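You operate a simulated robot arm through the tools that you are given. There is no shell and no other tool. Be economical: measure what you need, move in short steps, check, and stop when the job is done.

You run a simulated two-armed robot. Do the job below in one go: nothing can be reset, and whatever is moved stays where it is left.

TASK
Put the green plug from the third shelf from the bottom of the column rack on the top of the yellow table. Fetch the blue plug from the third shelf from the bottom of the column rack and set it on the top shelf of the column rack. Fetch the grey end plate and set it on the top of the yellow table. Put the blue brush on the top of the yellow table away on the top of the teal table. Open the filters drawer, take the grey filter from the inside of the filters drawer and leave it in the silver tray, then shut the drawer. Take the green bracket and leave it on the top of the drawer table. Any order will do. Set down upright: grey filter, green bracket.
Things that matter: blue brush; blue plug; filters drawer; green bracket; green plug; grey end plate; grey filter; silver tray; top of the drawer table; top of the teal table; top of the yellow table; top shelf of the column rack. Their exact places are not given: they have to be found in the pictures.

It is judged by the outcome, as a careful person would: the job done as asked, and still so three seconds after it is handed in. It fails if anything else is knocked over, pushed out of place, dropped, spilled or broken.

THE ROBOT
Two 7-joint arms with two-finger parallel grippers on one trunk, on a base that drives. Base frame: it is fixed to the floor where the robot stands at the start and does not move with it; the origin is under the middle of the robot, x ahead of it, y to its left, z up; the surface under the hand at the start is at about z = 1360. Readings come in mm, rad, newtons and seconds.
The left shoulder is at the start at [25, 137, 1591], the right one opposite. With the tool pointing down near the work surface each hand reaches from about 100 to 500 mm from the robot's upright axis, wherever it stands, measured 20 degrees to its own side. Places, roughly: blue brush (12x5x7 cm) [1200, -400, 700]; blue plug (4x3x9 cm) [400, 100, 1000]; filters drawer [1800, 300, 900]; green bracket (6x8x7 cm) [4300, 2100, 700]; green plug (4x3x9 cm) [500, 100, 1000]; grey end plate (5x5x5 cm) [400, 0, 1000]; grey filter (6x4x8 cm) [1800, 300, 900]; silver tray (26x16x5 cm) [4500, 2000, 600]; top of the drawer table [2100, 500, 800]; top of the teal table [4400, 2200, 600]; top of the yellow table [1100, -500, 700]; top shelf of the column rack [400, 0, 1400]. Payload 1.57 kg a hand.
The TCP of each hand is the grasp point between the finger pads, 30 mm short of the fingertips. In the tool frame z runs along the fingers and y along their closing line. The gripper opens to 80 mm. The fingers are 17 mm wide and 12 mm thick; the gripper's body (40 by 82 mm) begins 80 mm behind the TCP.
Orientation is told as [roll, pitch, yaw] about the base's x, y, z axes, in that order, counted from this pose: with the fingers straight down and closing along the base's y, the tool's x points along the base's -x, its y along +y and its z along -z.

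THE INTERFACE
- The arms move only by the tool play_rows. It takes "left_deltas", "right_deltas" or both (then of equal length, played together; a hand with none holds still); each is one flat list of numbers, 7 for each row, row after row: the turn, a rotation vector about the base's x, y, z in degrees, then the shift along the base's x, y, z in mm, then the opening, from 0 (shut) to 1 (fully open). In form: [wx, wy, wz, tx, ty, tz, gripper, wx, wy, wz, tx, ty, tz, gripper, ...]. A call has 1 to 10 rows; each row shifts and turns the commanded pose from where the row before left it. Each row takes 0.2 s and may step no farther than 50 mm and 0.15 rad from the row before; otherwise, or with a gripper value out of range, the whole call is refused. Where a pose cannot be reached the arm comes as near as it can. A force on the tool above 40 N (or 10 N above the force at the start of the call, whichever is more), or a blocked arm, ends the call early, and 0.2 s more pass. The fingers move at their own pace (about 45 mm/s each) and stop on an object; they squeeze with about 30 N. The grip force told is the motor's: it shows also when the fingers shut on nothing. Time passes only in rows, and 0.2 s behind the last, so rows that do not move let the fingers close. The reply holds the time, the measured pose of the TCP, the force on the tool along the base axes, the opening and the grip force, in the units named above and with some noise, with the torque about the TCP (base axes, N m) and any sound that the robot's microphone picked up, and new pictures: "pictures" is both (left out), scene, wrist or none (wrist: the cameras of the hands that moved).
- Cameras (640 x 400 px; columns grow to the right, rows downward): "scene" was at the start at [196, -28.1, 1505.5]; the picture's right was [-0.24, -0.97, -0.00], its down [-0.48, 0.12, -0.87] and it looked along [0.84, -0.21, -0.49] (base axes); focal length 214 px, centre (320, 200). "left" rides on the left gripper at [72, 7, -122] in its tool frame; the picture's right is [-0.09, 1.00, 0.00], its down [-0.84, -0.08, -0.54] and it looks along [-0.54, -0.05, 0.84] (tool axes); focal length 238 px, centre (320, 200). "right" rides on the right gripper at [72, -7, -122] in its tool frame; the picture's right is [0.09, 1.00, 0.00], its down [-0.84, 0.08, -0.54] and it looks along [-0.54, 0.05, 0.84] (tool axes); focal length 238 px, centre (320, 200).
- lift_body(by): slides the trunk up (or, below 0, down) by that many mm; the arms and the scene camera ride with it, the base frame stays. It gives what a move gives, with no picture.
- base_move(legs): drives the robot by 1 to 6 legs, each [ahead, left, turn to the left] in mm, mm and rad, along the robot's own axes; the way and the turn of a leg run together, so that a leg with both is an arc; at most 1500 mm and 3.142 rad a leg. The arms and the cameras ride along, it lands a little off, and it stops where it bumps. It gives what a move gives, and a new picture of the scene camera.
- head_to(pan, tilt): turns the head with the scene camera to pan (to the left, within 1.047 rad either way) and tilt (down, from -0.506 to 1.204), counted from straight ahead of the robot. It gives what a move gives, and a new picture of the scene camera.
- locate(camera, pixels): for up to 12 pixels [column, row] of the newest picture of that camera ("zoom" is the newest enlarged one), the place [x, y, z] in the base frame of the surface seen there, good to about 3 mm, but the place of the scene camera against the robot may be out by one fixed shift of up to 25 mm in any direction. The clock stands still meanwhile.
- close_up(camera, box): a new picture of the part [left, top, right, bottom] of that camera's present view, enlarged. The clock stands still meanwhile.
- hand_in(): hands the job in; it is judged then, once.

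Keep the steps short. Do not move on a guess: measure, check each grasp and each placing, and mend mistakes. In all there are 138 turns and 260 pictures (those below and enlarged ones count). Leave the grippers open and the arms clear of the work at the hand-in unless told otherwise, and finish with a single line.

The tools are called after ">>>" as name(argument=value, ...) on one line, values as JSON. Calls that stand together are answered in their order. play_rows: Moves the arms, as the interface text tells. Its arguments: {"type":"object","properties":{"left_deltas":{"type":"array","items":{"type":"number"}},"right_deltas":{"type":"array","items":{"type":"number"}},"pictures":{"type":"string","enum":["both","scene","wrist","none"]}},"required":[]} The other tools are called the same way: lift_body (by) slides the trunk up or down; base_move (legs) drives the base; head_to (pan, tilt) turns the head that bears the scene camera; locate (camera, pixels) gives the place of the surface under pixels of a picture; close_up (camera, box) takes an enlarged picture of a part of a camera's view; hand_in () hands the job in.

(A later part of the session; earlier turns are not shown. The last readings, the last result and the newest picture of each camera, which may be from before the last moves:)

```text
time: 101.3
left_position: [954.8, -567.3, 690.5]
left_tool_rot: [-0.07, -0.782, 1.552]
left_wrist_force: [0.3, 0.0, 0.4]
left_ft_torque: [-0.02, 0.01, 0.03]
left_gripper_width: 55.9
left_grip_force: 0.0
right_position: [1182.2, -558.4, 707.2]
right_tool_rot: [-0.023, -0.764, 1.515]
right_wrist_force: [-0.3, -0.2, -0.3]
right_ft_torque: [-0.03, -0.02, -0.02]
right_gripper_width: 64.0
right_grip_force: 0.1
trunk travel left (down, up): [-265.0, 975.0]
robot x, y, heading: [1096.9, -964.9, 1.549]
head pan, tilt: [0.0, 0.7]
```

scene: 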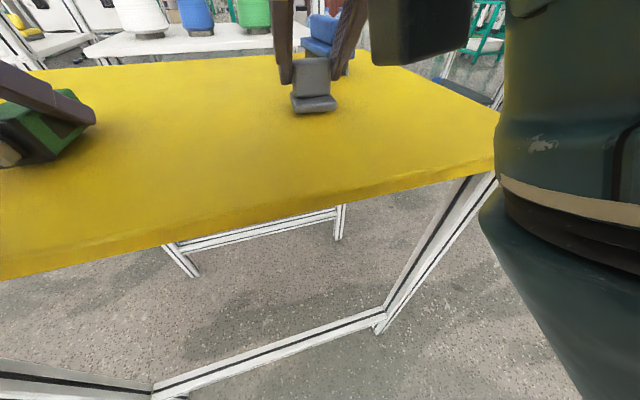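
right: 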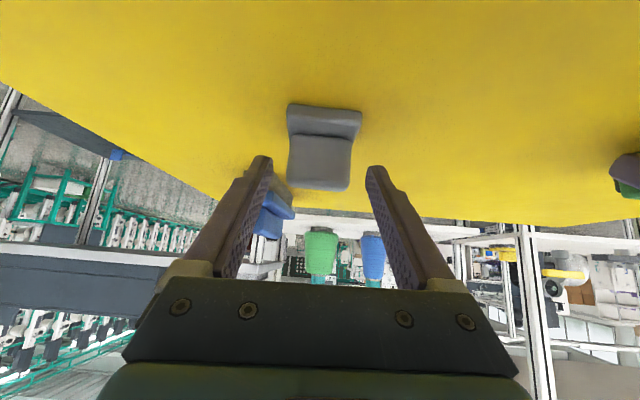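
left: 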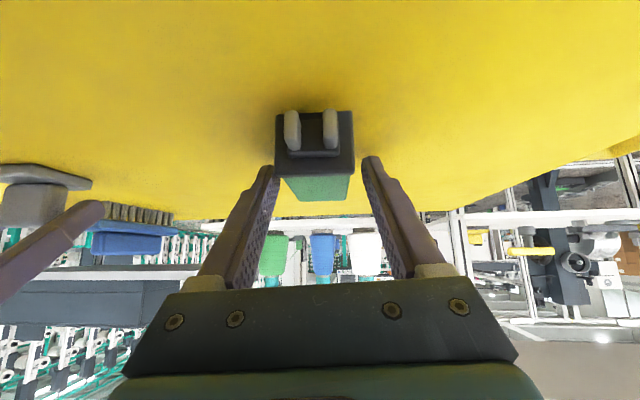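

Both objects stand released on the table. I raise the trunk 150 mm to clear them, then check.

>>> lift_body(by=150)

>>> play_rows(left_deltas=[0, 0, 0, 0, 0, 0, 0.8, 0, 0, 0, 0, 0, 0, 0.8], right_deltas=[0, 0, 0, 10, 0, 0, 1, 0, 0, 0, 10, 0, 0, 1], pictures="both")

```text
time: 103.0
left_position: [954.1, -568.5, 840.0]
left_tool_rot: [-0.07, -0.783, 1.552]
left_wrist_force: [-0.5, -0.3, 0.2]
left_ft_torque: [0.0, 0.03, 0.0]
left_gripper_width: 56.1
left_grip_force: 0.0
right_position: [1179.6, -559.2, 857.7]
right_tool_rot: [-0.029, -0.766, 1.527]
right_wrist_force: [0.2, 0.3, -0.4]
right_ft_torque: [0.03, -0.02, -0.01]
right_gripper_width: 64.2
right_grip_force: 0.0
trunk travel left (down, up): [-415.0, 825.0]
robot x, y, heading: [1095.9, -962.2, 1.547]
head pan, tilt: [0.0, 0.7]
```

```text
time: 103.7
left_position: [955.1, -566.4, 840.4]
left_tool_rot: [-0.069, -0.781, 1.551]
left_wrist_force: [-0.1, 0.0, 0.5]
left_ft_torque: [-0.04, 0.0, -0.02]
left_gripper_width: 63.8
left_grip_force: 0.2
right_position: [1185.2, -563.3, 860.0]
right_tool_rot: [-0.017, -0.768, 1.547]
right_wrist_force: [-0.8, 0.1, -0.5]
right_ft_torque: [0.0, 0.02, 0.01]
right_gripper_width: 80.0
right_grip_force: 0.0
trunk travel left (down, up): [-415.0, 825.0]
robot x, y, heading: [1092.1, -959.7, 1.545]
head pan, tilt: [0.0, 0.7]
```

scene: 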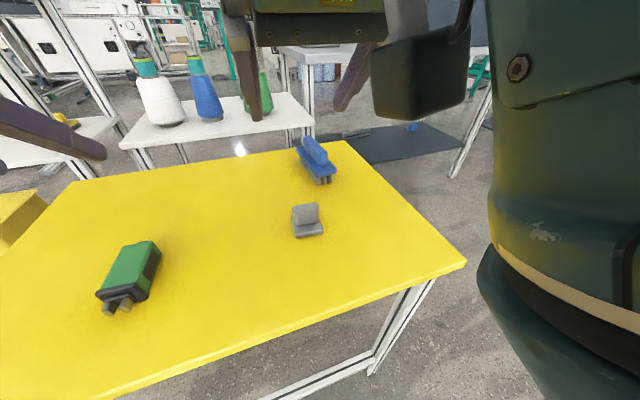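
right: 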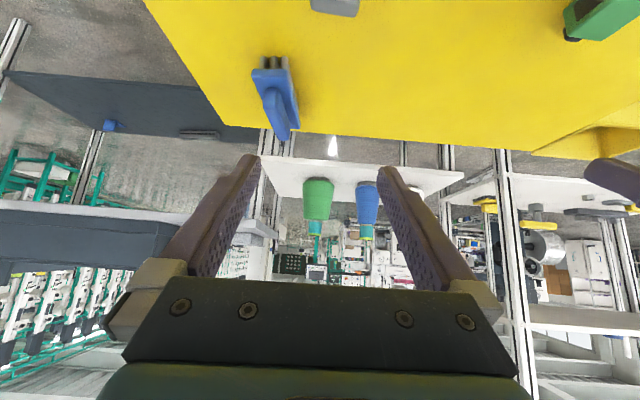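
left: 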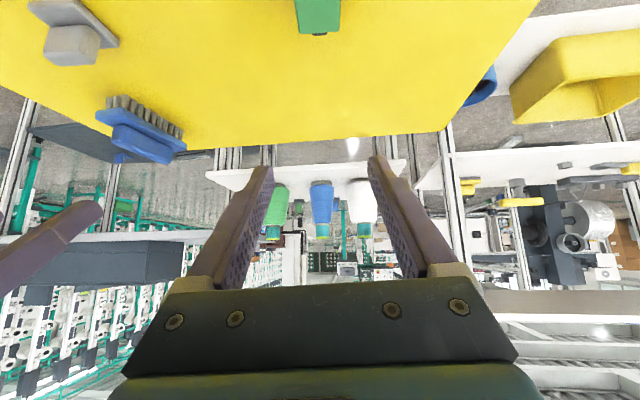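

Both placed well. Now I measure the brush with the right wrist camera.

>>> locate(camera="right", pixels=[[268, 82], [272, 100], [280, 125], [284, 136], [258, 74], [290, 75], [298, 120], [266, 60], [284, 60]])

>>> close_up(camera="right", box=[200, 20, 360, 120])

```text
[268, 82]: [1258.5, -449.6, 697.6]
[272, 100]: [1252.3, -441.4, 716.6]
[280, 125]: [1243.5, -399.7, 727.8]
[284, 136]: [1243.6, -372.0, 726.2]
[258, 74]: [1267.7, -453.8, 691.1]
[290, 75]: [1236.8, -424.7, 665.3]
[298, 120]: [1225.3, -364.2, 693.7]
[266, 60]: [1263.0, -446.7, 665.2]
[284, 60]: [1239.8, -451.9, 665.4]
```

```text
4.00 times, centred on (280, 70) of right
```

zoom: 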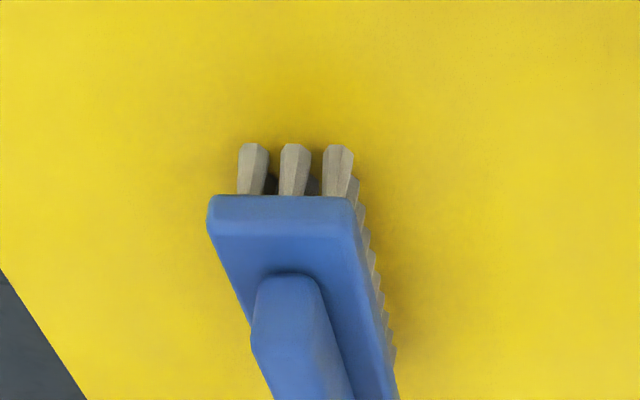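

Brush: block about 50 mm wide, top z≈698, axis leaning 11° from y, centre (1246,−395). I move the base 80 ahead and 40 right, then approach with the right hand.

>>> base_move(legs=[[80, -40, 0]])

>>> play_rows(right_deltas=[0, 0, 5, 6, 25, -20, 1, 0, 0, 5, 6, 25, -25, 1, 0, 0, 0, 6, 20, -25, 1], pictures="wrist")

```text
time: 104.8
left_position: [998.1, -488.7, 841.1]
left_tool_rot: [-0.071, -0.783, 1.553]
left_wrist_force: [-0.4, -0.2, 0.1]
left_ft_torque: [-0.03, -0.02, 0.0]
left_gripper_width: 63.9
left_grip_force: 0.1
right_position: [1228.6, -484.1, 858.6]
right_tool_rot: [-0.02, -0.769, 1.549]
right_wrist_force: [-0.1, -0.5, 0.3]
right_ft_torque: [0.01, 0.0, -0.02]
right_gripper_width: 79.8
right_grip_force: 0.0
trunk travel left (down, up): [-415.0, 825.0]
robot x, y, heading: [1138.6, -885.1, 1.548]
head pan, tilt: [0.0, 0.7]
```

scene: 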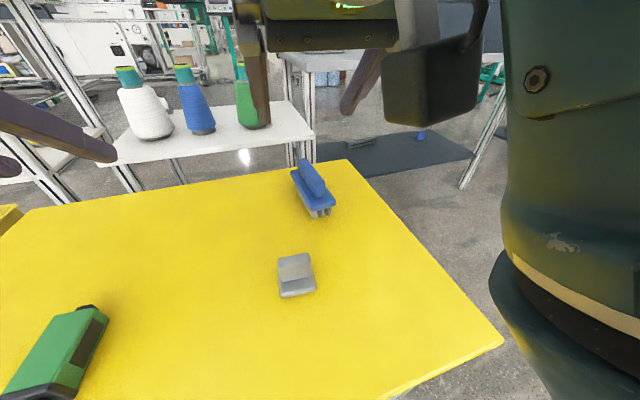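

```text
time: 105.5
left_position: [998.7, -488.9, 840.7]
left_tool_rot: [-0.068, -0.781, 1.552]
left_wrist_force: [0.4, -0.2, 0.6]
left_ft_torque: [-0.01, 0.03, 0.01]
left_gripper_width: 64.0
left_grip_force: 0.1
right_position: [1247.4, -415.5, 788.1]
right_tool_rot: [-0.016, -0.77, 1.724]
right_wrist_force: [0.6, -0.3, -0.8]
right_ft_torque: [-0.01, 0.0, -0.01]
right_gripper_width: 80.0
right_grip_force: 0.1
trunk travel left (down, up): [-415.0, 825.0]
robot x, y, heading: [1140.6, -888.0, 1.547]
head pan, tilt: [0.0, 0.7]
```

right: 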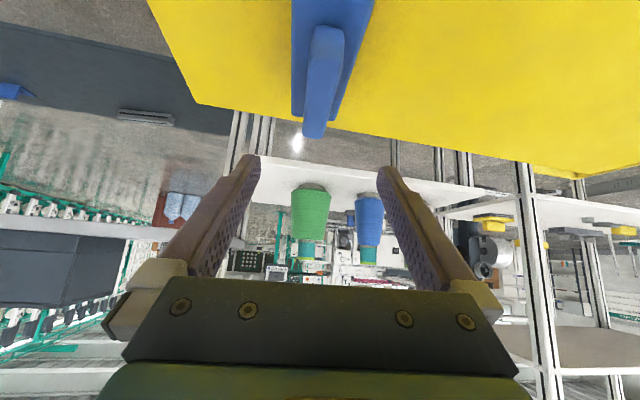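

>>> locate(camera="right", pixels=[[315, 130], [325, 60], [322, 90], [298, 80], [345, 90], [296, 40], [362, 40]])

```text
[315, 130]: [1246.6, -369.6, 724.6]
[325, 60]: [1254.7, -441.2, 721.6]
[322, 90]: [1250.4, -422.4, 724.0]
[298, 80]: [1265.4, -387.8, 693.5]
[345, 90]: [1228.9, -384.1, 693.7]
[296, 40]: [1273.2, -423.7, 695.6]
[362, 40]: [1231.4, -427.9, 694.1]
```

>>> play_rows(right_deltas=[0, 0, 0, 1, 5, -30, 1, 0, 0, 0, 1, 5, -30, 1, 0, 0, 0, 0, 0, -28, 1], pictures="both")

```text
time: 106.3
left_position: [997.7, -488.7, 839.9]
left_tool_rot: [-0.069, -0.778, 1.552]
left_wrist_force: [-0.2, -0.6, -1.0]
left_ft_torque: [0.0, -0.01, 0.03]
left_gripper_width: 64.0
left_grip_force: 0.0
right_position: [1248.9, -405.0, 699.5]
right_tool_rot: [-0.015, -0.769, 1.723]
right_wrist_force: [-0.6, 0.4, 0.4]
right_ft_torque: [0.04, -0.02, -0.01]
right_gripper_width: 80.0
right_grip_force: 0.0
trunk travel left (down, up): [-415.0, 825.0]
robot x, y, heading: [1141.1, -884.7, 1.548]
head pan, tilt: [0.0, 0.7]
```

scene: 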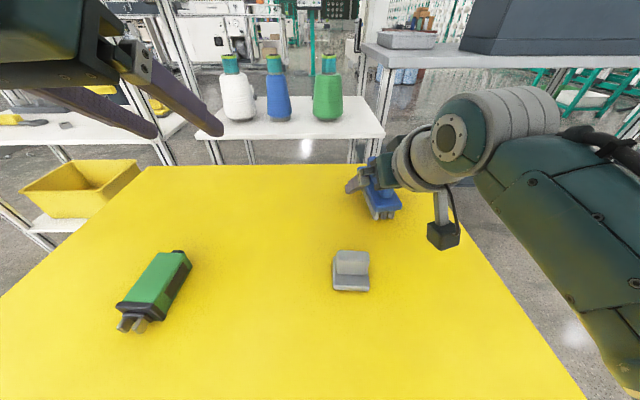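
right: 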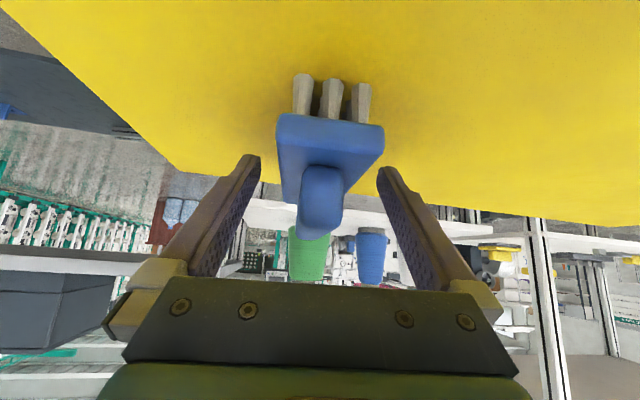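

The fingers straddle the brush block. I close, let it settle and lift.

>>> play_rows(right_deltas=[0, 0, 0, 0, 0, -2, 1, 0, 0, 0, 0, 0, 0, 0, 0, 0, 0, 0, 0, 0, 0, 0, 0, 0, 0, 0, 0, 0, 0, 0, 0, 0, 0, 0, 0], pictures="none")

>>> play_rows(right_deltas=[0, 0, 0, 0, 0, 20, 0, 0, 0, 0, 0, 0, 40, 0, 0, 0, 0, 0, -15, 40, 0, 0, 0, 0, 0, -30, 30, 0], pictures="both")

```text
time: 107.5
left_position: [997.7, -488.1, 840.8]
left_tool_rot: [-0.07, -0.782, 1.552]
left_wrist_force: [0.0, 0.2, 0.5]
left_ft_torque: [0.02, -0.02, -0.01]
left_gripper_width: 64.2
left_grip_force: 0.0
right_position: [1248.7, -404.7, 698.6]
right_tool_rot: [-0.017, -0.769, 1.725]
right_wrist_force: [1.0, 0.8, -0.1]
right_ft_torque: [0.04, 0.05, 0.0]
right_gripper_width: 44.6
right_grip_force: 29.6
trunk travel left (down, up): [-415.0, 825.0]
robot x, y, heading: [1139.1, -886.6, 1.544]
head pan, tilt: [0.0, 0.7]
```

```text
time: 108.5
left_position: [997.9, -490.4, 839.1]
left_tool_rot: [-0.069, -0.78, 1.554]
left_wrist_force: [0.7, -0.2, -0.1]
left_ft_torque: [0.01, 0.0, 0.01]
left_gripper_width: 64.1
left_grip_force: 0.1
right_position: [1247.7, -446.7, 829.7]
right_tool_rot: [-0.016, -0.769, 1.725]
right_wrist_force: [-0.3, 0.0, -0.9]
right_ft_torque: [0.03, 0.0, 0.0]
right_gripper_width: 44.5
right_grip_force: 29.8
trunk travel left (down, up): [-415.0, 825.0]
robot x, y, heading: [1137.8, -881.2, 1.551]
head pan, tilt: [0.0, 0.7]
```

scene: 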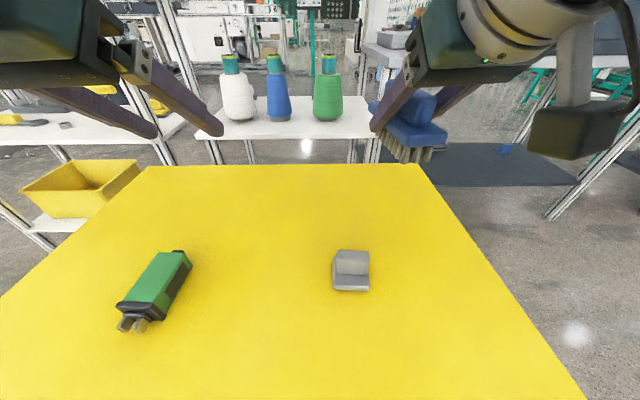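
right: 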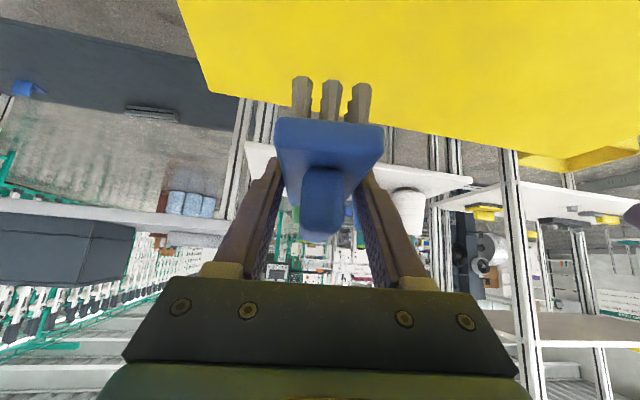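

Brush secured (TCP is 38.6 mm above its bottom). Next the drawer table: I back away, raise the trunk and drive right to look at it.

>>> base_move(legs=[[-150, 0, 0], [0, -750, 0]])

>>> lift_body(by=350)

>>> head_to(pan=0.05, tilt=0.5)

```text
time: 113.6
left_position: [1750.9, -655.5, 840.8]
left_tool_rot: [-0.07, -0.781, 1.555]
left_wrist_force: [0.6, 0.1, 0.1]
left_ft_torque: [0.0, 0.01, 0.0]
left_gripper_width: 64.2
left_grip_force: 0.0
right_position: [2002.4, -613.0, 830.9]
right_tool_rot: [-0.016, -0.769, 1.722]
right_wrist_force: [-0.7, 0.3, -1.6]
right_ft_torque: [-0.01, 0.03, -0.03]
right_gripper_width: 44.4
right_grip_force: 29.9
trunk travel left (down, up): [-415.0, 825.0]
robot x, y, heading: [1892.3, -1050.4, 1.549]
head pan, tilt: [0.0, 0.7]
```

scene: 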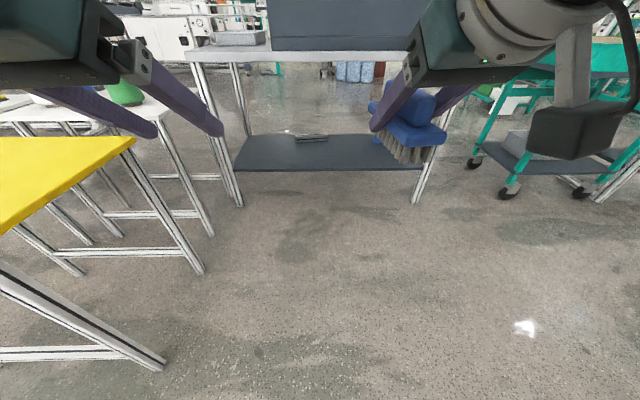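

```text
time: 117.0
left_position: [1751.7, -653.5, 1190.8]
left_tool_rot: [-0.069, -0.779, 1.553]
left_wrist_force: [0.3, 0.3, 0.5]
left_ft_torque: [-0.02, -0.01, -0.03]
left_gripper_width: 64.0
left_grip_force: 0.0
right_position: [2002.4, -614.0, 1180.2]
right_tool_rot: [-0.015, -0.769, 1.724]
right_wrist_force: [-0.3, 0.0, -0.7]
right_ft_torque: [-0.07, 0.0, -0.02]
right_gripper_width: 44.7
right_grip_force: 29.8
trunk travel left (down, up): [-765.0, 475.0]
robot x, y, heading: [1890.6, -1048.8, 1.547]
head pan, tilt: [0.0, 0.7]
```

```text
time: 117.8
left_position: [1752.0, -655.7, 1191.1]
left_tool_rot: [-0.07, -0.781, 1.552]
left_wrist_force: [0.2, -0.6, 0.8]
left_ft_torque: [0.03, 0.01, 0.01]
left_gripper_width: 64.1
left_grip_force: 0.1
right_position: [2001.3, -613.3, 1179.5]
right_tool_rot: [-0.016, -0.771, 1.725]
right_wrist_force: [0.3, -0.7, -1.5]
right_ft_torque: [-0.02, -0.03, 0.0]
right_gripper_width: 44.4
right_grip_force: 30.3
trunk travel left (down, up): [-765.0, 475.0]
robot x, y, heading: [1893.4, -1050.8, 1.55]
head pan, tilt: [0.051, 0.499]
```

scene: 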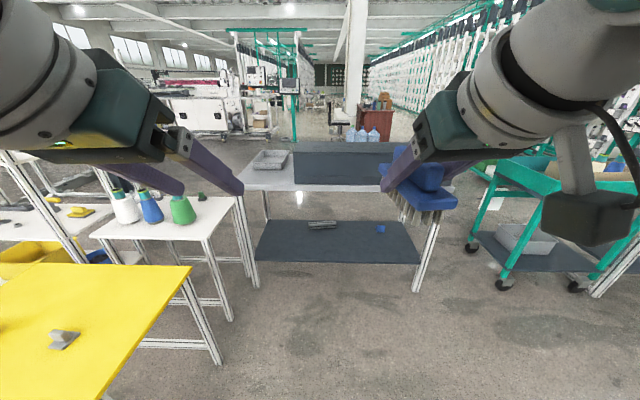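

>>> locate(camera="scene", pixels=[[295, 145], [294, 182], [400, 150], [270, 160], [244, 188], [340, 165], [455, 187], [258, 170], [430, 195], [320, 145], [250, 260], [418, 262]])

>>> close_up(camera="scene", box=[230, 120, 470, 270])

```text
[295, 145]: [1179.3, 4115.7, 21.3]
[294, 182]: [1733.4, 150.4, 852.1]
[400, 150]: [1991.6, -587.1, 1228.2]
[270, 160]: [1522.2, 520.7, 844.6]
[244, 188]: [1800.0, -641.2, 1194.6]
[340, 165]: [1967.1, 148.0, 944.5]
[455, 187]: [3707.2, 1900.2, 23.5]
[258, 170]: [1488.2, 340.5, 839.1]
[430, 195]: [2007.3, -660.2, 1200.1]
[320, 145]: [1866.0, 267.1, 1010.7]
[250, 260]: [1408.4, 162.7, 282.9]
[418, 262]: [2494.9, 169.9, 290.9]
```

```text
2.67 times, centred on (350, 195) of scene
```

zoom: 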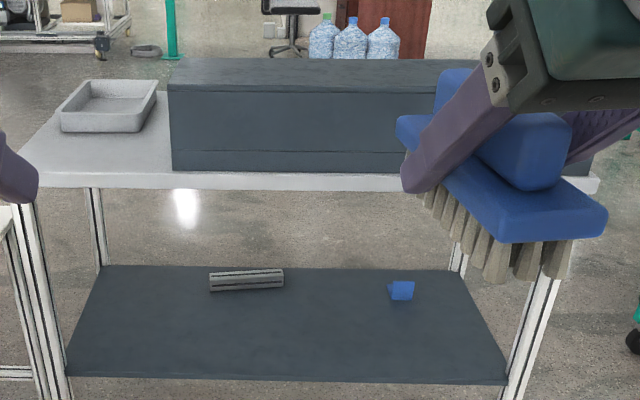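

>>> locate(camera="scene", pixels=[[503, 287], [472, 248], [575, 288], [520, 235], [500, 165], [610, 165], [245, 262], [205, 240], [232, 318], [590, 150]])

>>> close_up(camera="scene", box=[440, 120, 640, 310])

```text
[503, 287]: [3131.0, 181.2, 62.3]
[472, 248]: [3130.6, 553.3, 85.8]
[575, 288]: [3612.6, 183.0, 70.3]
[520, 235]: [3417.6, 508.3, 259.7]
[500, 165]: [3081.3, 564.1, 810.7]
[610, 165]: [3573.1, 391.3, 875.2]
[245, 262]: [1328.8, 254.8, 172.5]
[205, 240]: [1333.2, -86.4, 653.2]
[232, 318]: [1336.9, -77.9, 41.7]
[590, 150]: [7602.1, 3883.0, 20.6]
```

```text
2.11 times, centred on (540, 215) of scene
```

zoom: 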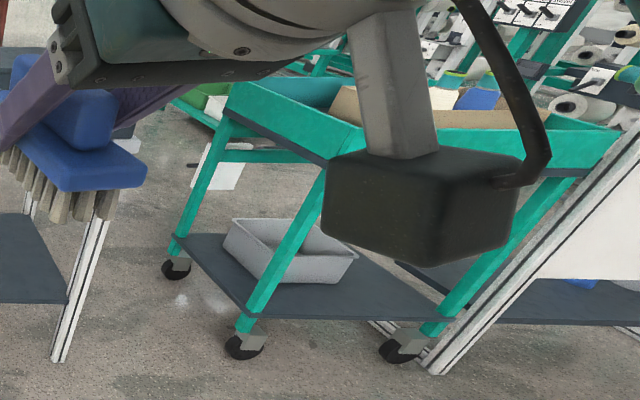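

>>> close_up(camera="scene", box=[280, 135, 400, 200])

>>> close_up(camera="left", box=[0, 0, 640, 400])

```text
5.33 times, centred on (340, 168) of scene
```

zoom: 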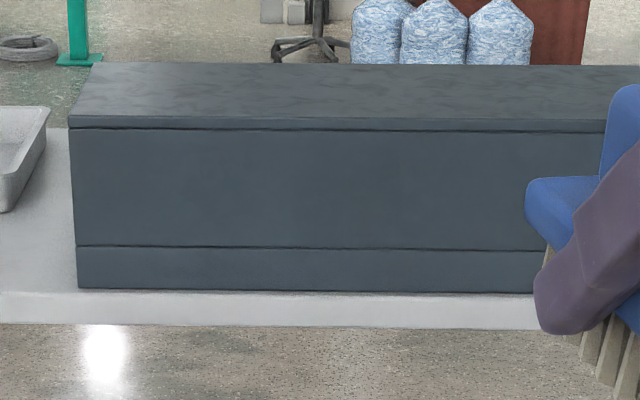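

```text
1.00 times, centred on (320, 200) of left (not enlarged: the box is as wide or as high as the picture)
```

zoom: 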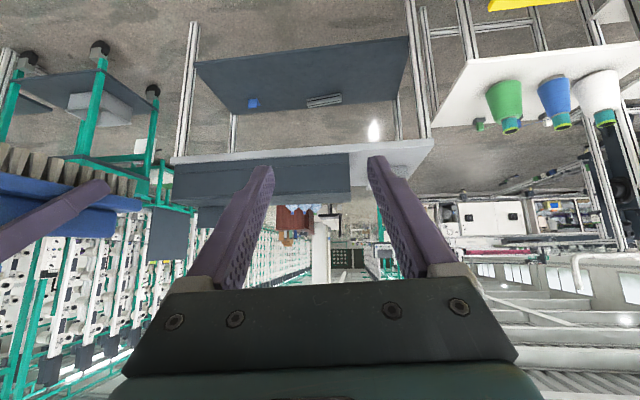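

The front towards us is plain, so the drawers must face the other side. I drive around the west end of the rack to the north aisle, then look east.

>>> base_move(legs=[[0, 1180, 0], [0, 1180, 0], [0, 0, -1.549], [0, 900, 0], [0, 850, 0]])

>>> head_to(pan=0, tilt=0.3)

```text
time: 138.7
left_position: [-69.7, 117.5, 1189.6]
left_tool_rot: [-0.07, -0.782, -0.019]
left_wrist_force: [-0.3, -0.1, 0.4]
left_ft_torque: [0.02, 0.0, -0.05]
left_gripper_width: 63.8
left_grip_force: 0.1
right_position: [-28.2, -151.0, 1175.7]
right_tool_rot: [-0.054, -0.755, 0.121]
right_wrist_force: [0.7, -8.9, -0.9]
right_ft_torque: [-0.14, -0.03, -0.56]
right_gripper_width: 45.6
right_grip_force: 30.0
trunk travel left (down, up): [-765.0, 475.0]
robot x, y, heading: [-466.2, -20.2, -0.023]
head pan, tilt: [0.051, 0.499]
stopped in leg 5: the force on the tool passed its limit at 66 N (the readings are from after the stop); the commanded pose is now the measured one
```

scene: 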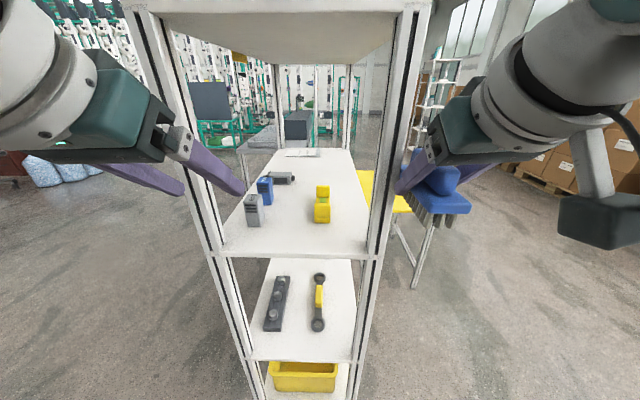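

```text
time: 139.4
left_position: [-69.6, 118.3, 1190.9]
left_tool_rot: [-0.073, -0.782, -0.018]
left_wrist_force: [0.2, -0.1, -0.3]
left_ft_torque: [0.01, -0.01, 0.01]
left_gripper_width: 64.0
left_grip_force: 0.2
right_position: [-28.0, -150.6, 1176.6]
right_tool_rot: [-0.056, -0.757, 0.123]
right_wrist_force: [1.7, -15.8, -1.9]
right_ft_torque: [-0.26, 0.03, -1.06]
right_gripper_width: 45.6
right_grip_force: 29.6
trunk travel left (down, up): [-765.0, 475.0]
robot x, y, heading: [-464.7, -18.6, -0.021]
head pan, tilt: [0.0, 0.3]
```

scene: 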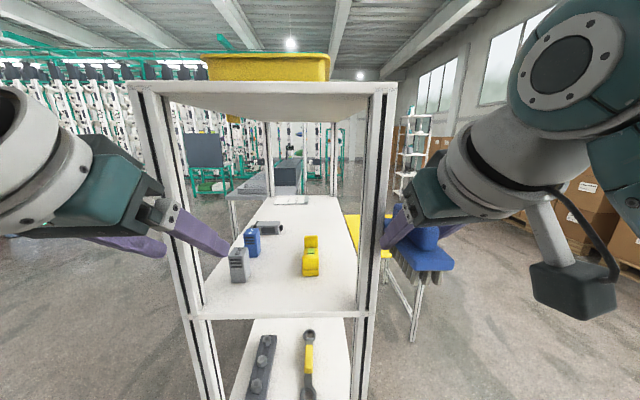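

The brush hand touched the rack's corner post (I was too close). I pull straight away from it, then back off and check the brush.

>>> base_move(legs=[[0, -60, 0], [-300, 0, 0]])

>>> close_up(camera="right", box=[0, 0, 640, 400])

>>> locate(camera="scene", pixels=[[320, 200], [200, 190]])

```text
time: 142.1
left_position: [-367.4, 65.0, 1191.0]
left_tool_rot: [-0.07, -0.781, -0.026]
left_wrist_force: [-0.2, -0.6, -0.6]
left_ft_torque: [-0.03, 0.01, -0.03]
left_gripper_width: 63.9
left_grip_force: 0.0
right_position: [-326.7, -202.0, 1176.5]
right_tool_rot: [-0.047, -0.754, 0.12]
right_wrist_force: [0.0, 0.7, -1.3]
right_ft_torque: [-0.02, 0.01, 0.0]
right_gripper_width: 44.5
right_grip_force: 30.2
trunk travel left (down, up): [-765.0, 475.0]
robot x, y, heading: [-762.0, -74.8, -0.029]
head pan, tilt: [0.0, 0.3]
```

scene: 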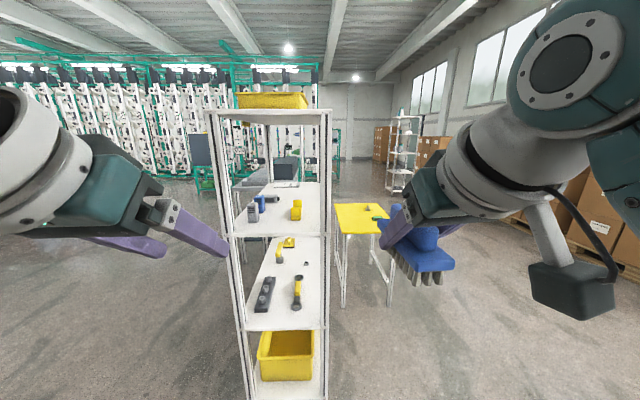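

```text
1.00 times, centred on (320, 200) of right (not enlarged: the box is as wide or as high as the picture)
```

zoom: 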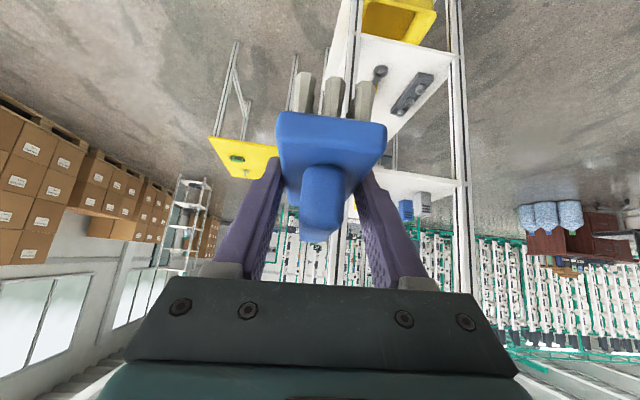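

```text
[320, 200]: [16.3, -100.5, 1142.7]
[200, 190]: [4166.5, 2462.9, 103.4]
```

Brush still firmly held and the rack unmoved. Now around the north side: left 880 at this distance, then ahead.

>>> base_move(legs=[[0, 900, 0.03], [1300, 0, 0]])

>>> head_to(pan=-0.2, tilt=0.4)

```text
time: 153.0
left_position: [945.9, 981.2, 1191.6]
left_tool_rot: [-0.071, -0.782, 0.003]
left_wrist_force: [-0.4, 0.2, 0.0]
left_ft_torque: [-0.02, -0.02, 0.02]
left_gripper_width: 64.1
left_grip_force: 0.0
right_position: [995.5, 716.6, 1176.7]
right_tool_rot: [-0.051, -0.756, 0.146]
right_wrist_force: [0.4, 0.0, -0.7]
right_ft_torque: [0.02, 0.03, 0.01]
right_gripper_width: 44.6
right_grip_force: 30.5
trunk travel left (down, up): [-765.0, 475.0]
robot x, y, heading: [551.6, 830.4, -0.003]
head pan, tilt: [0.0, 0.3]
```

scene: 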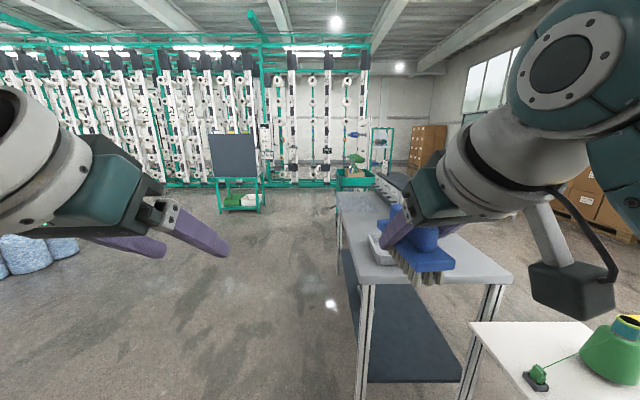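

```text
time: 153.7
left_position: [946.7, 982.2, 1191.3]
left_tool_rot: [-0.069, -0.782, 0.003]
left_wrist_force: [-0.1, -0.2, -0.9]
left_ft_torque: [-0.01, 0.01, 0.0]
left_gripper_width: 64.0
left_grip_force: 0.0
right_position: [994.0, 716.2, 1176.3]
right_tool_rot: [-0.048, -0.757, 0.147]
right_wrist_force: [0.1, -0.5, -1.0]
right_ft_torque: [0.0, 0.01, 0.01]
right_gripper_width: 44.9
right_grip_force: 30.4
trunk travel left (down, up): [-765.0, 475.0]
robot x, y, heading: [556.7, 832.1, -0.007]
head pan, tilt: [-0.201, 0.4]
```

scene: 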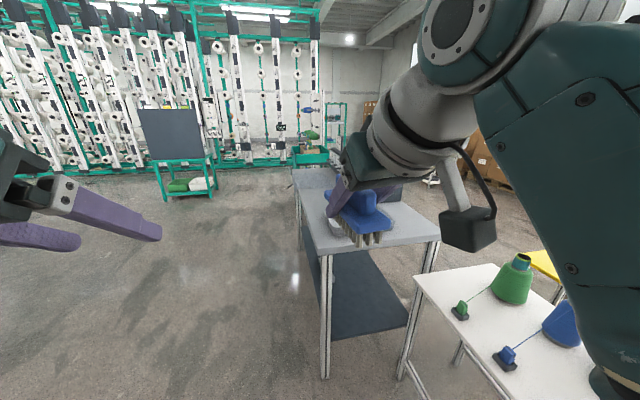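

The aisle is free. I drive to the north side of the drawer table and turn to face it.

>>> base_move(legs=[[0, 480, 0], [1300, 0, 0], [0, 0, -1.568]])

>>> head_to(pan=0, tilt=0.6)

```text
time: 166.3
left_position: [1993.7, 948.9, 1190.9]
left_tool_rot: [-0.071, -0.782, -1.508]
left_wrist_force: [0.8, -0.2, 0.6]
left_ft_torque: [0.0, 0.01, -0.01]
left_gripper_width: 64.2
left_grip_force: 0.0
right_position: [1729.8, 883.9, 1176.3]
right_tool_rot: [-0.048, -0.756, -1.364]
right_wrist_force: [0.5, -0.4, -1.2]
right_ft_torque: [0.02, -0.01, -0.01]
right_gripper_width: 44.6
right_grip_force: 29.9
trunk travel left (down, up): [-765.0, 475.0]
robot x, y, heading: [1817.0, 1329.2, -1.51]
head pan, tilt: [-0.201, 0.4]
```

scene: 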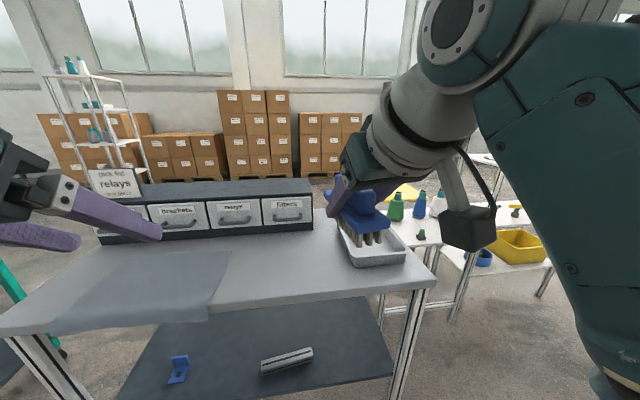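

```text
time: 167.0
left_position: [1994.3, 948.4, 1189.3]
left_tool_rot: [-0.07, -0.781, -1.507]
left_wrist_force: [-0.6, 0.2, 0.2]
left_ft_torque: [0.01, 0.0, 0.0]
left_gripper_width: 64.1
left_grip_force: 0.0
right_position: [1730.5, 884.0, 1176.4]
right_tool_rot: [-0.05, -0.756, -1.364]
right_wrist_force: [0.7, 0.6, -2.5]
right_ft_torque: [0.02, 0.0, 0.01]
right_gripper_width: 44.7
right_grip_force: 29.7
trunk travel left (down, up): [-765.0, 475.0]
robot x, y, heading: [1820.4, 1333.2, -1.51]
head pan, tilt: [0.0, 0.6]
```

scene: 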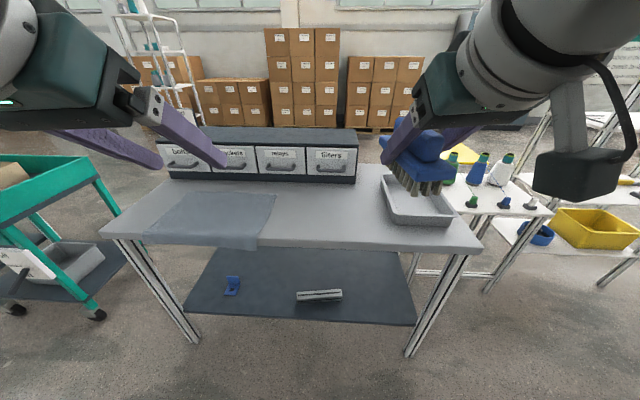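

The filters drawer is the rightmost one (331,162), with a bar handle. I measure it and the table.

>>> close_up(camera="scene", box=[250, 120, 390, 207])

>>> locate(camera="scene", pixels=[[331, 168], [322, 166], [340, 167], [331, 155], [306, 148], [356, 150], [331, 178], [331, 195], [380, 210], [480, 248], [260, 245], [105, 235]])

```text
4.57 times, centred on (320, 164) of scene
```

zoom: 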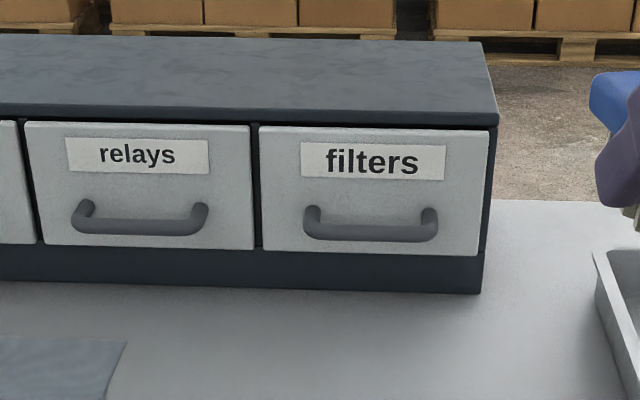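

```text
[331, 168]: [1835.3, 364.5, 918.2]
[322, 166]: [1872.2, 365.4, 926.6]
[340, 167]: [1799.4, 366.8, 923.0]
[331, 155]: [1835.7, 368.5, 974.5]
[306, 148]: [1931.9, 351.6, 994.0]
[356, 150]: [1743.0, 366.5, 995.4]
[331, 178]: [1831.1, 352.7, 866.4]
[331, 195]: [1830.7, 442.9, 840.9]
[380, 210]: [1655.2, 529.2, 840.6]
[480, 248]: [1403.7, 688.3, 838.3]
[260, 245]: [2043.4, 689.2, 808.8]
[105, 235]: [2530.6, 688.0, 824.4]
```

The drawer front is at about y 369, with the handle near x 1835, z 897. First I stand the left hand straight down and move the right (brush) hand outward and up to stay clear of the cabinet.

>>> play_rows(left_deltas=[7.5, 0, 0, 0, 0, 0, 0.8, 7.5, 0, 0, 0, 0, 0, 0.8, 7.5, 0, 0, 0, 0, 0, 0.8, 7.5, 0, 0, 0, 0, 0, 0.8, 7.5, 0, 0, 0, 0, 0, 0.8, 7.5, 0, 0, 0, 0, 0, 0.8], right_deltas=[0, 0, 0, -15, 0, 12, 0, 0, 0, 0, -15, 0, 12, 0, 0, 0, 0, -15, 0, 12, 0, 0, 0, 0, -15, 0, 12, 0, 0, 0, 0, -15, 0, 12, 0, 0, 0, 0, -5, 0, 12, 0], pictures="none")

>>> play_rows(left_deltas=[0, 0, 8, 0, 0, 0, 0.8, 0, 0, 8, 0, 0, 0, 0.8, 0, 0, 8, 0, 0, 0, 0.8, 0, 0, 8, 0, 0, 0, 0.8, 0, 0, 8, 0, 0, 0, 0.8, 0, 0, 8, 0, 0, 0, 0.8, 0, 0, 8, 0, 0, 0, 0.8, 0, 0, 8, 0, 0, 0, 0.8, 0, 0, 8, 0, 0, 0, 0.8, 0, 0, 8, 0, 0, 0, 0.8], pictures="both")

```text
time: 168.4
left_position: [1994.6, 948.8, 1191.4]
left_tool_rot: [-0.028, 0.004, -1.525]
left_wrist_force: [-0.1, 0.1, 0.2]
left_ft_torque: [-0.01, 0.0, -0.05]
left_gripper_width: 63.8
left_grip_force: 0.0
right_position: [1651.7, 883.6, 1247.8]
right_tool_rot: [-0.049, -0.756, -1.363]
right_wrist_force: [0.8, 0.6, -1.1]
right_ft_torque: [0.0, 0.03, -0.02]
right_gripper_width: 44.6
right_grip_force: 28.9
trunk travel left (down, up): [-765.0, 475.0]
robot x, y, heading: [1820.4, 1330.6, -1.513]
head pan, tilt: [0.0, 0.6]
```

```text
time: 170.6
left_position: [1994.0, 948.6, 1191.8]
left_tool_rot: [-0.025, 0.004, -0.128]
left_wrist_force: [-0.5, -0.3, -0.2]
left_ft_torque: [-0.03, -0.01, 0.0]
left_gripper_width: 63.9
left_grip_force: 0.0
right_position: [1650.9, 884.2, 1247.7]
right_tool_rot: [-0.05, -0.755, -1.364]
right_wrist_force: [0.3, -0.5, -1.2]
right_ft_torque: [0.04, 0.03, 0.0]
right_gripper_width: 44.5
right_grip_force: 29.9
trunk travel left (down, up): [-765.0, 475.0]
robot x, y, heading: [1825.7, 1331.5, -1.511]
head pan, tilt: [0.0, 0.6]
```

scene: 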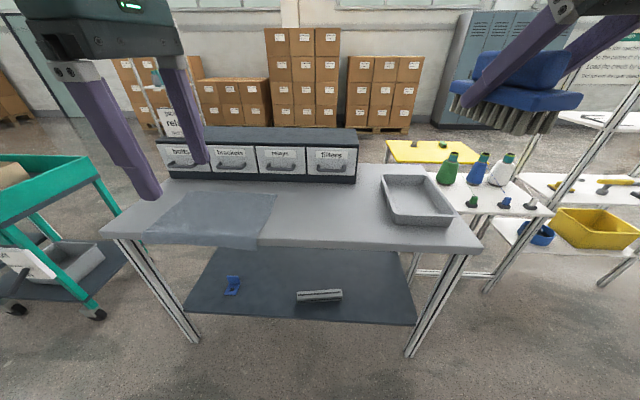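
left: 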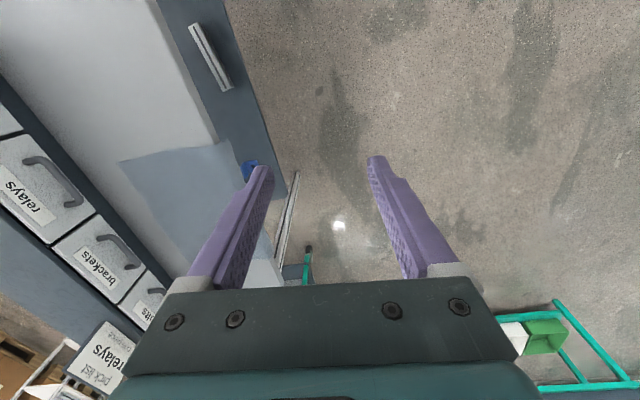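

The left hand now points down with the fingers closing along y. I drive in so it is north of the filters handle and lower the trunk.

>>> base_move(legs=[[381, -160, -0.06]])

>>> lift_body(by=-190)

>>> play_rows(left_deltas=[0, 0, 7.3, 0, 0, 0, 0.8], pictures="both")

```text
time: 173.2
left_position: [1816.7, 548.0, 1190.4]
left_tool_rot: [-0.025, 0.002, -0.203]
left_wrist_force: [-0.5, 0.5, -0.6]
left_ft_torque: [-0.01, -0.02, -0.01]
left_gripper_width: 63.9
left_grip_force: 0.1
right_position: [1470.0, 507.6, 1248.9]
right_tool_rot: [-0.048, -0.754, -1.433]
right_wrist_force: [-0.3, 0.3, -1.0]
right_ft_torque: [-0.01, -0.01, 0.01]
right_gripper_width: 44.6
right_grip_force: 30.3
trunk travel left (down, up): [-765.0, 475.0]
robot x, y, heading: [1674.8, 941.8, -1.584]
head pan, tilt: [0.0, 0.6]
```

scene: 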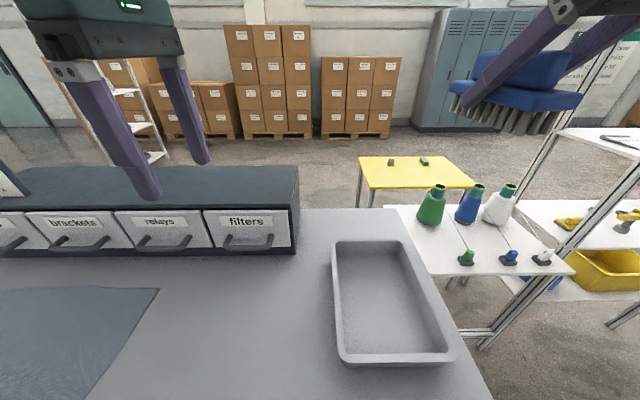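

```text
time: 175.3
left_position: [1816.3, 547.5, 1001.2]
left_tool_rot: [-0.023, 0.003, -0.204]
left_wrist_force: [0.3, -0.3, 0.1]
left_ft_torque: [-0.03, -0.01, -0.01]
left_gripper_width: 64.2
left_grip_force: 0.0
right_position: [1469.5, 507.6, 1058.9]
right_tool_rot: [-0.049, -0.754, -1.435]
right_wrist_force: [0.2, 1.2, -1.2]
right_ft_torque: [0.02, 0.04, -0.02]
right_gripper_width: 44.5
right_grip_force: 30.2
trunk travel left (down, up): [-575.0, 665.0]
robot x, y, heading: [1671.1, 941.5, -1.583]
head pan, tilt: [0.0, 0.6]
```

```text
time: 175.7
left_position: [1816.7, 547.2, 1001.5]
left_tool_rot: [-0.023, 0.004, -0.072]
left_wrist_force: [0.4, 0.0, -0.1]
left_ft_torque: [0.02, 0.03, 0.03]
left_gripper_width: 64.2
left_grip_force: 0.0
right_position: [1470.6, 507.5, 1057.6]
right_tool_rot: [-0.047, -0.757, -1.434]
right_wrist_force: [0.6, -0.1, -1.2]
right_ft_torque: [0.0, -0.02, -0.01]
right_gripper_width: 44.3
right_grip_force: 30.1
trunk travel left (down, up): [-575.0, 665.0]
robot x, y, heading: [1671.0, 939.6, -1.582]
head pan, tilt: [0.0, 0.6]
```

scene: 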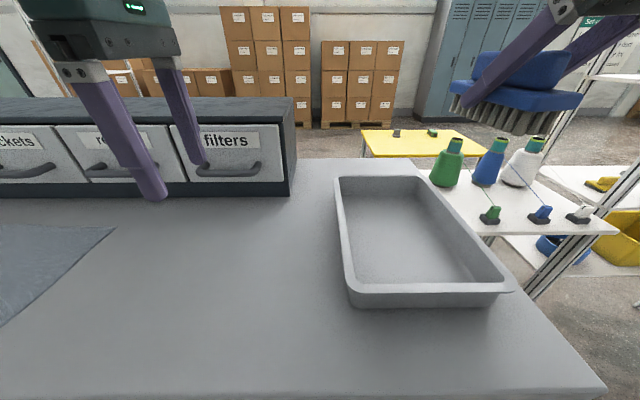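
left: 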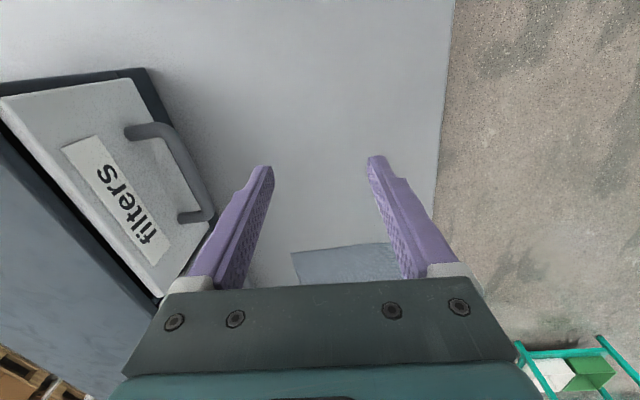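

>>> close_up(camera="left", box=[60, 80, 260, 240])

>>> locate(camera="left", pixels=[[187, 165], [178, 148], [198, 185], [209, 205], [160, 130], [130, 132], [183, 218], [170, 170], [165, 190], [130, 80], [300, 150]])

```text
2.50 times, centred on (160, 160) of left
```

zoom: 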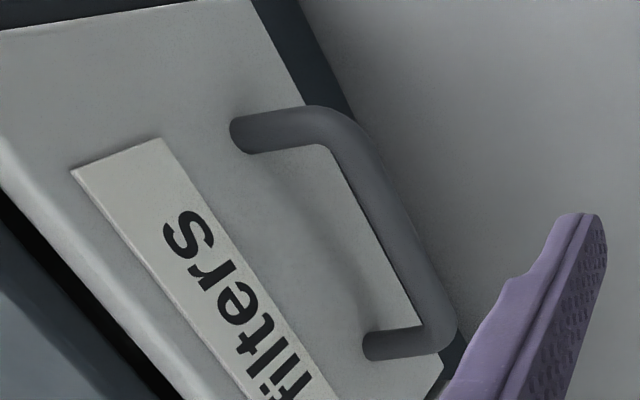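

```text
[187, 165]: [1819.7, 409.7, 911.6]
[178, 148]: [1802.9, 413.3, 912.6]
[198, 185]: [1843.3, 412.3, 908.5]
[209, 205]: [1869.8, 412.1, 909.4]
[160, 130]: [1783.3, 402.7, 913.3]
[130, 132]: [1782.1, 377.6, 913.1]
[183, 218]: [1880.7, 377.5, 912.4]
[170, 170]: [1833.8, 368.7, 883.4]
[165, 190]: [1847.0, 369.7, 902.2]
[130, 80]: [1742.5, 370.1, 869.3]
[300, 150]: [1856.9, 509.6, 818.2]
```

Bar handle: x 1782–1880, y≈409, z≈906; the panel is at y 369, so there is a 33 mm gap. I position the left hand above it, with the back finger to go behind the bar.

>>> play_rows(left_deltas=[0, 0, 4, 7, -45, 0, 0.6, 0, 0, 0, 7, -45, 0, 0.6, 0, 0, 0, 0, -41, 0, 0.6, 0, 0, 0, 0, 0, -30, 0.6], pictures="wrist")

>>> close_up(camera="left", box=[160, 120, 400, 290])

```text
time: 176.7
left_position: [1833.8, 452.3, 971.3]
left_tool_rot: [-0.026, 0.005, -0.007]
left_wrist_force: [0.1, 1.1, 0.4]
left_ft_torque: [0.01, 0.0, 0.04]
left_gripper_width: 47.8
left_grip_force: 0.1
left hand out of reach, approached as far as the arm can: row 3
right_position: [1469.0, 509.1, 1058.0]
right_tool_rot: [-0.049, -0.757, -1.436]
right_wrist_force: [-0.9, -0.8, -0.9]
right_ft_torque: [0.04, 0.01, -0.01]
right_gripper_width: 44.7
right_grip_force: 29.7
trunk travel left (down, up): [-575.0, 665.0]
robot x, y, heading: [1673.8, 944.2, -1.583]
head pan, tilt: [0.0, 0.6]
```

left: 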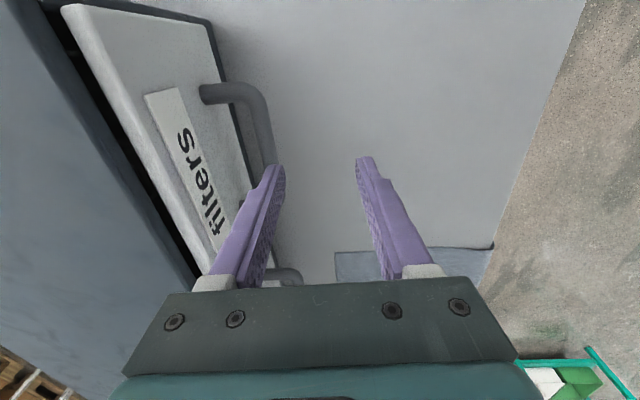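

```text
2.35 times, centred on (280, 205) of left
```

zoom: 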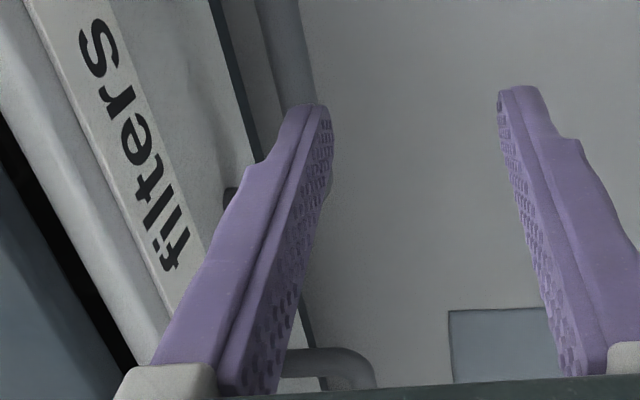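

Reach ends at y≈452. I retract the hand a little and bring the base 135 mm closer.

>>> play_rows(left_deltas=[0, 0, 0, 0, 0, 40, 0.6, 0, 0, 0, 0, 50, 0, 0.6, 0, 0, 0, 0, 50, 0, 0.6], pictures="none")

>>> base_move(legs=[[136, 0, 0]])

>>> play_rows(left_deltas=[0, 0, 0, 0, 0, 0, 0.6], pictures="wrist")

```text
time: 177.5
left_position: [1834.6, 556.7, 1010.7]
left_tool_rot: [-0.019, 0.003, 0.0]
left_wrist_force: [0.0, 0.0, 0.4]
left_ft_torque: [-0.06, -0.07, -0.01]
left_gripper_width: 48.3
left_grip_force: 0.1
right_position: [1470.0, 508.8, 1057.2]
right_tool_rot: [-0.05, -0.754, -1.435]
right_wrist_force: [-0.5, 0.3, -2.2]
right_ft_torque: [-0.01, -0.05, -0.01]
right_gripper_width: 44.6
right_grip_force: 29.8
trunk travel left (down, up): [-575.0, 665.0]
robot x, y, heading: [1669.2, 943.5, -1.584]
head pan, tilt: [0.0, 0.6]
```

```text
time: 178.8
left_position: [1832.4, 419.8, 1012.4]
left_tool_rot: [-0.024, 0.005, -0.003]
left_wrist_force: [0.1, -0.2, -0.1]
left_ft_torque: [-0.02, -0.01, 0.01]
left_gripper_width: 48.2
left_grip_force: 0.1
right_position: [1468.7, 373.2, 1057.8]
right_tool_rot: [-0.047, -0.755, -1.435]
right_wrist_force: [-0.4, 0.0, -1.4]
right_ft_torque: [0.02, 0.0, 0.0]
right_gripper_width: 44.8
right_grip_force: 29.5
trunk travel left (down, up): [-575.0, 665.0]
robot x, y, heading: [1667.2, 806.3, -1.586]
head pan, tilt: [0.0, 0.6]
```

scene: 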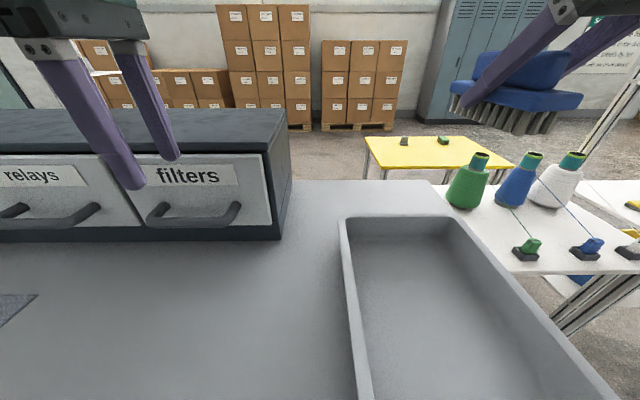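

```text
time: 179.2
left_position: [1833.1, 420.5, 1012.5]
left_tool_rot: [-0.023, 0.004, -0.003]
left_wrist_force: [-0.4, 0.2, 0.0]
left_ft_torque: [-0.01, 0.01, 0.03]
left_gripper_width: 47.9
left_grip_force: 0.0
right_position: [1468.1, 373.0, 1057.7]
right_tool_rot: [-0.049, -0.753, -1.435]
right_wrist_force: [0.8, -0.1, -1.1]
right_ft_torque: [0.02, -0.01, 0.02]
right_gripper_width: 44.4
right_grip_force: 30.3
trunk travel left (down, up): [-575.0, 665.0]
robot x, y, heading: [1668.6, 810.8, -1.586]
head pan, tilt: [0.0, 0.6]
```

left: 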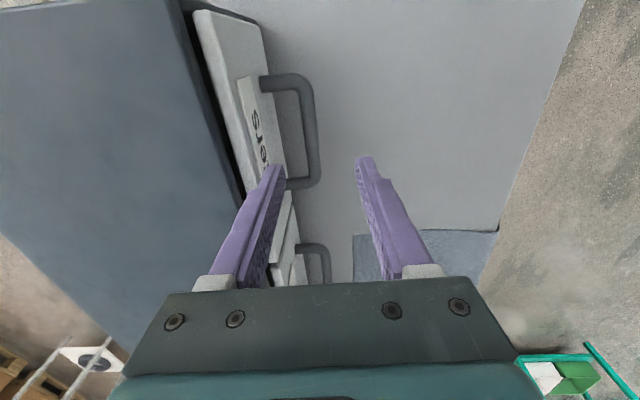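

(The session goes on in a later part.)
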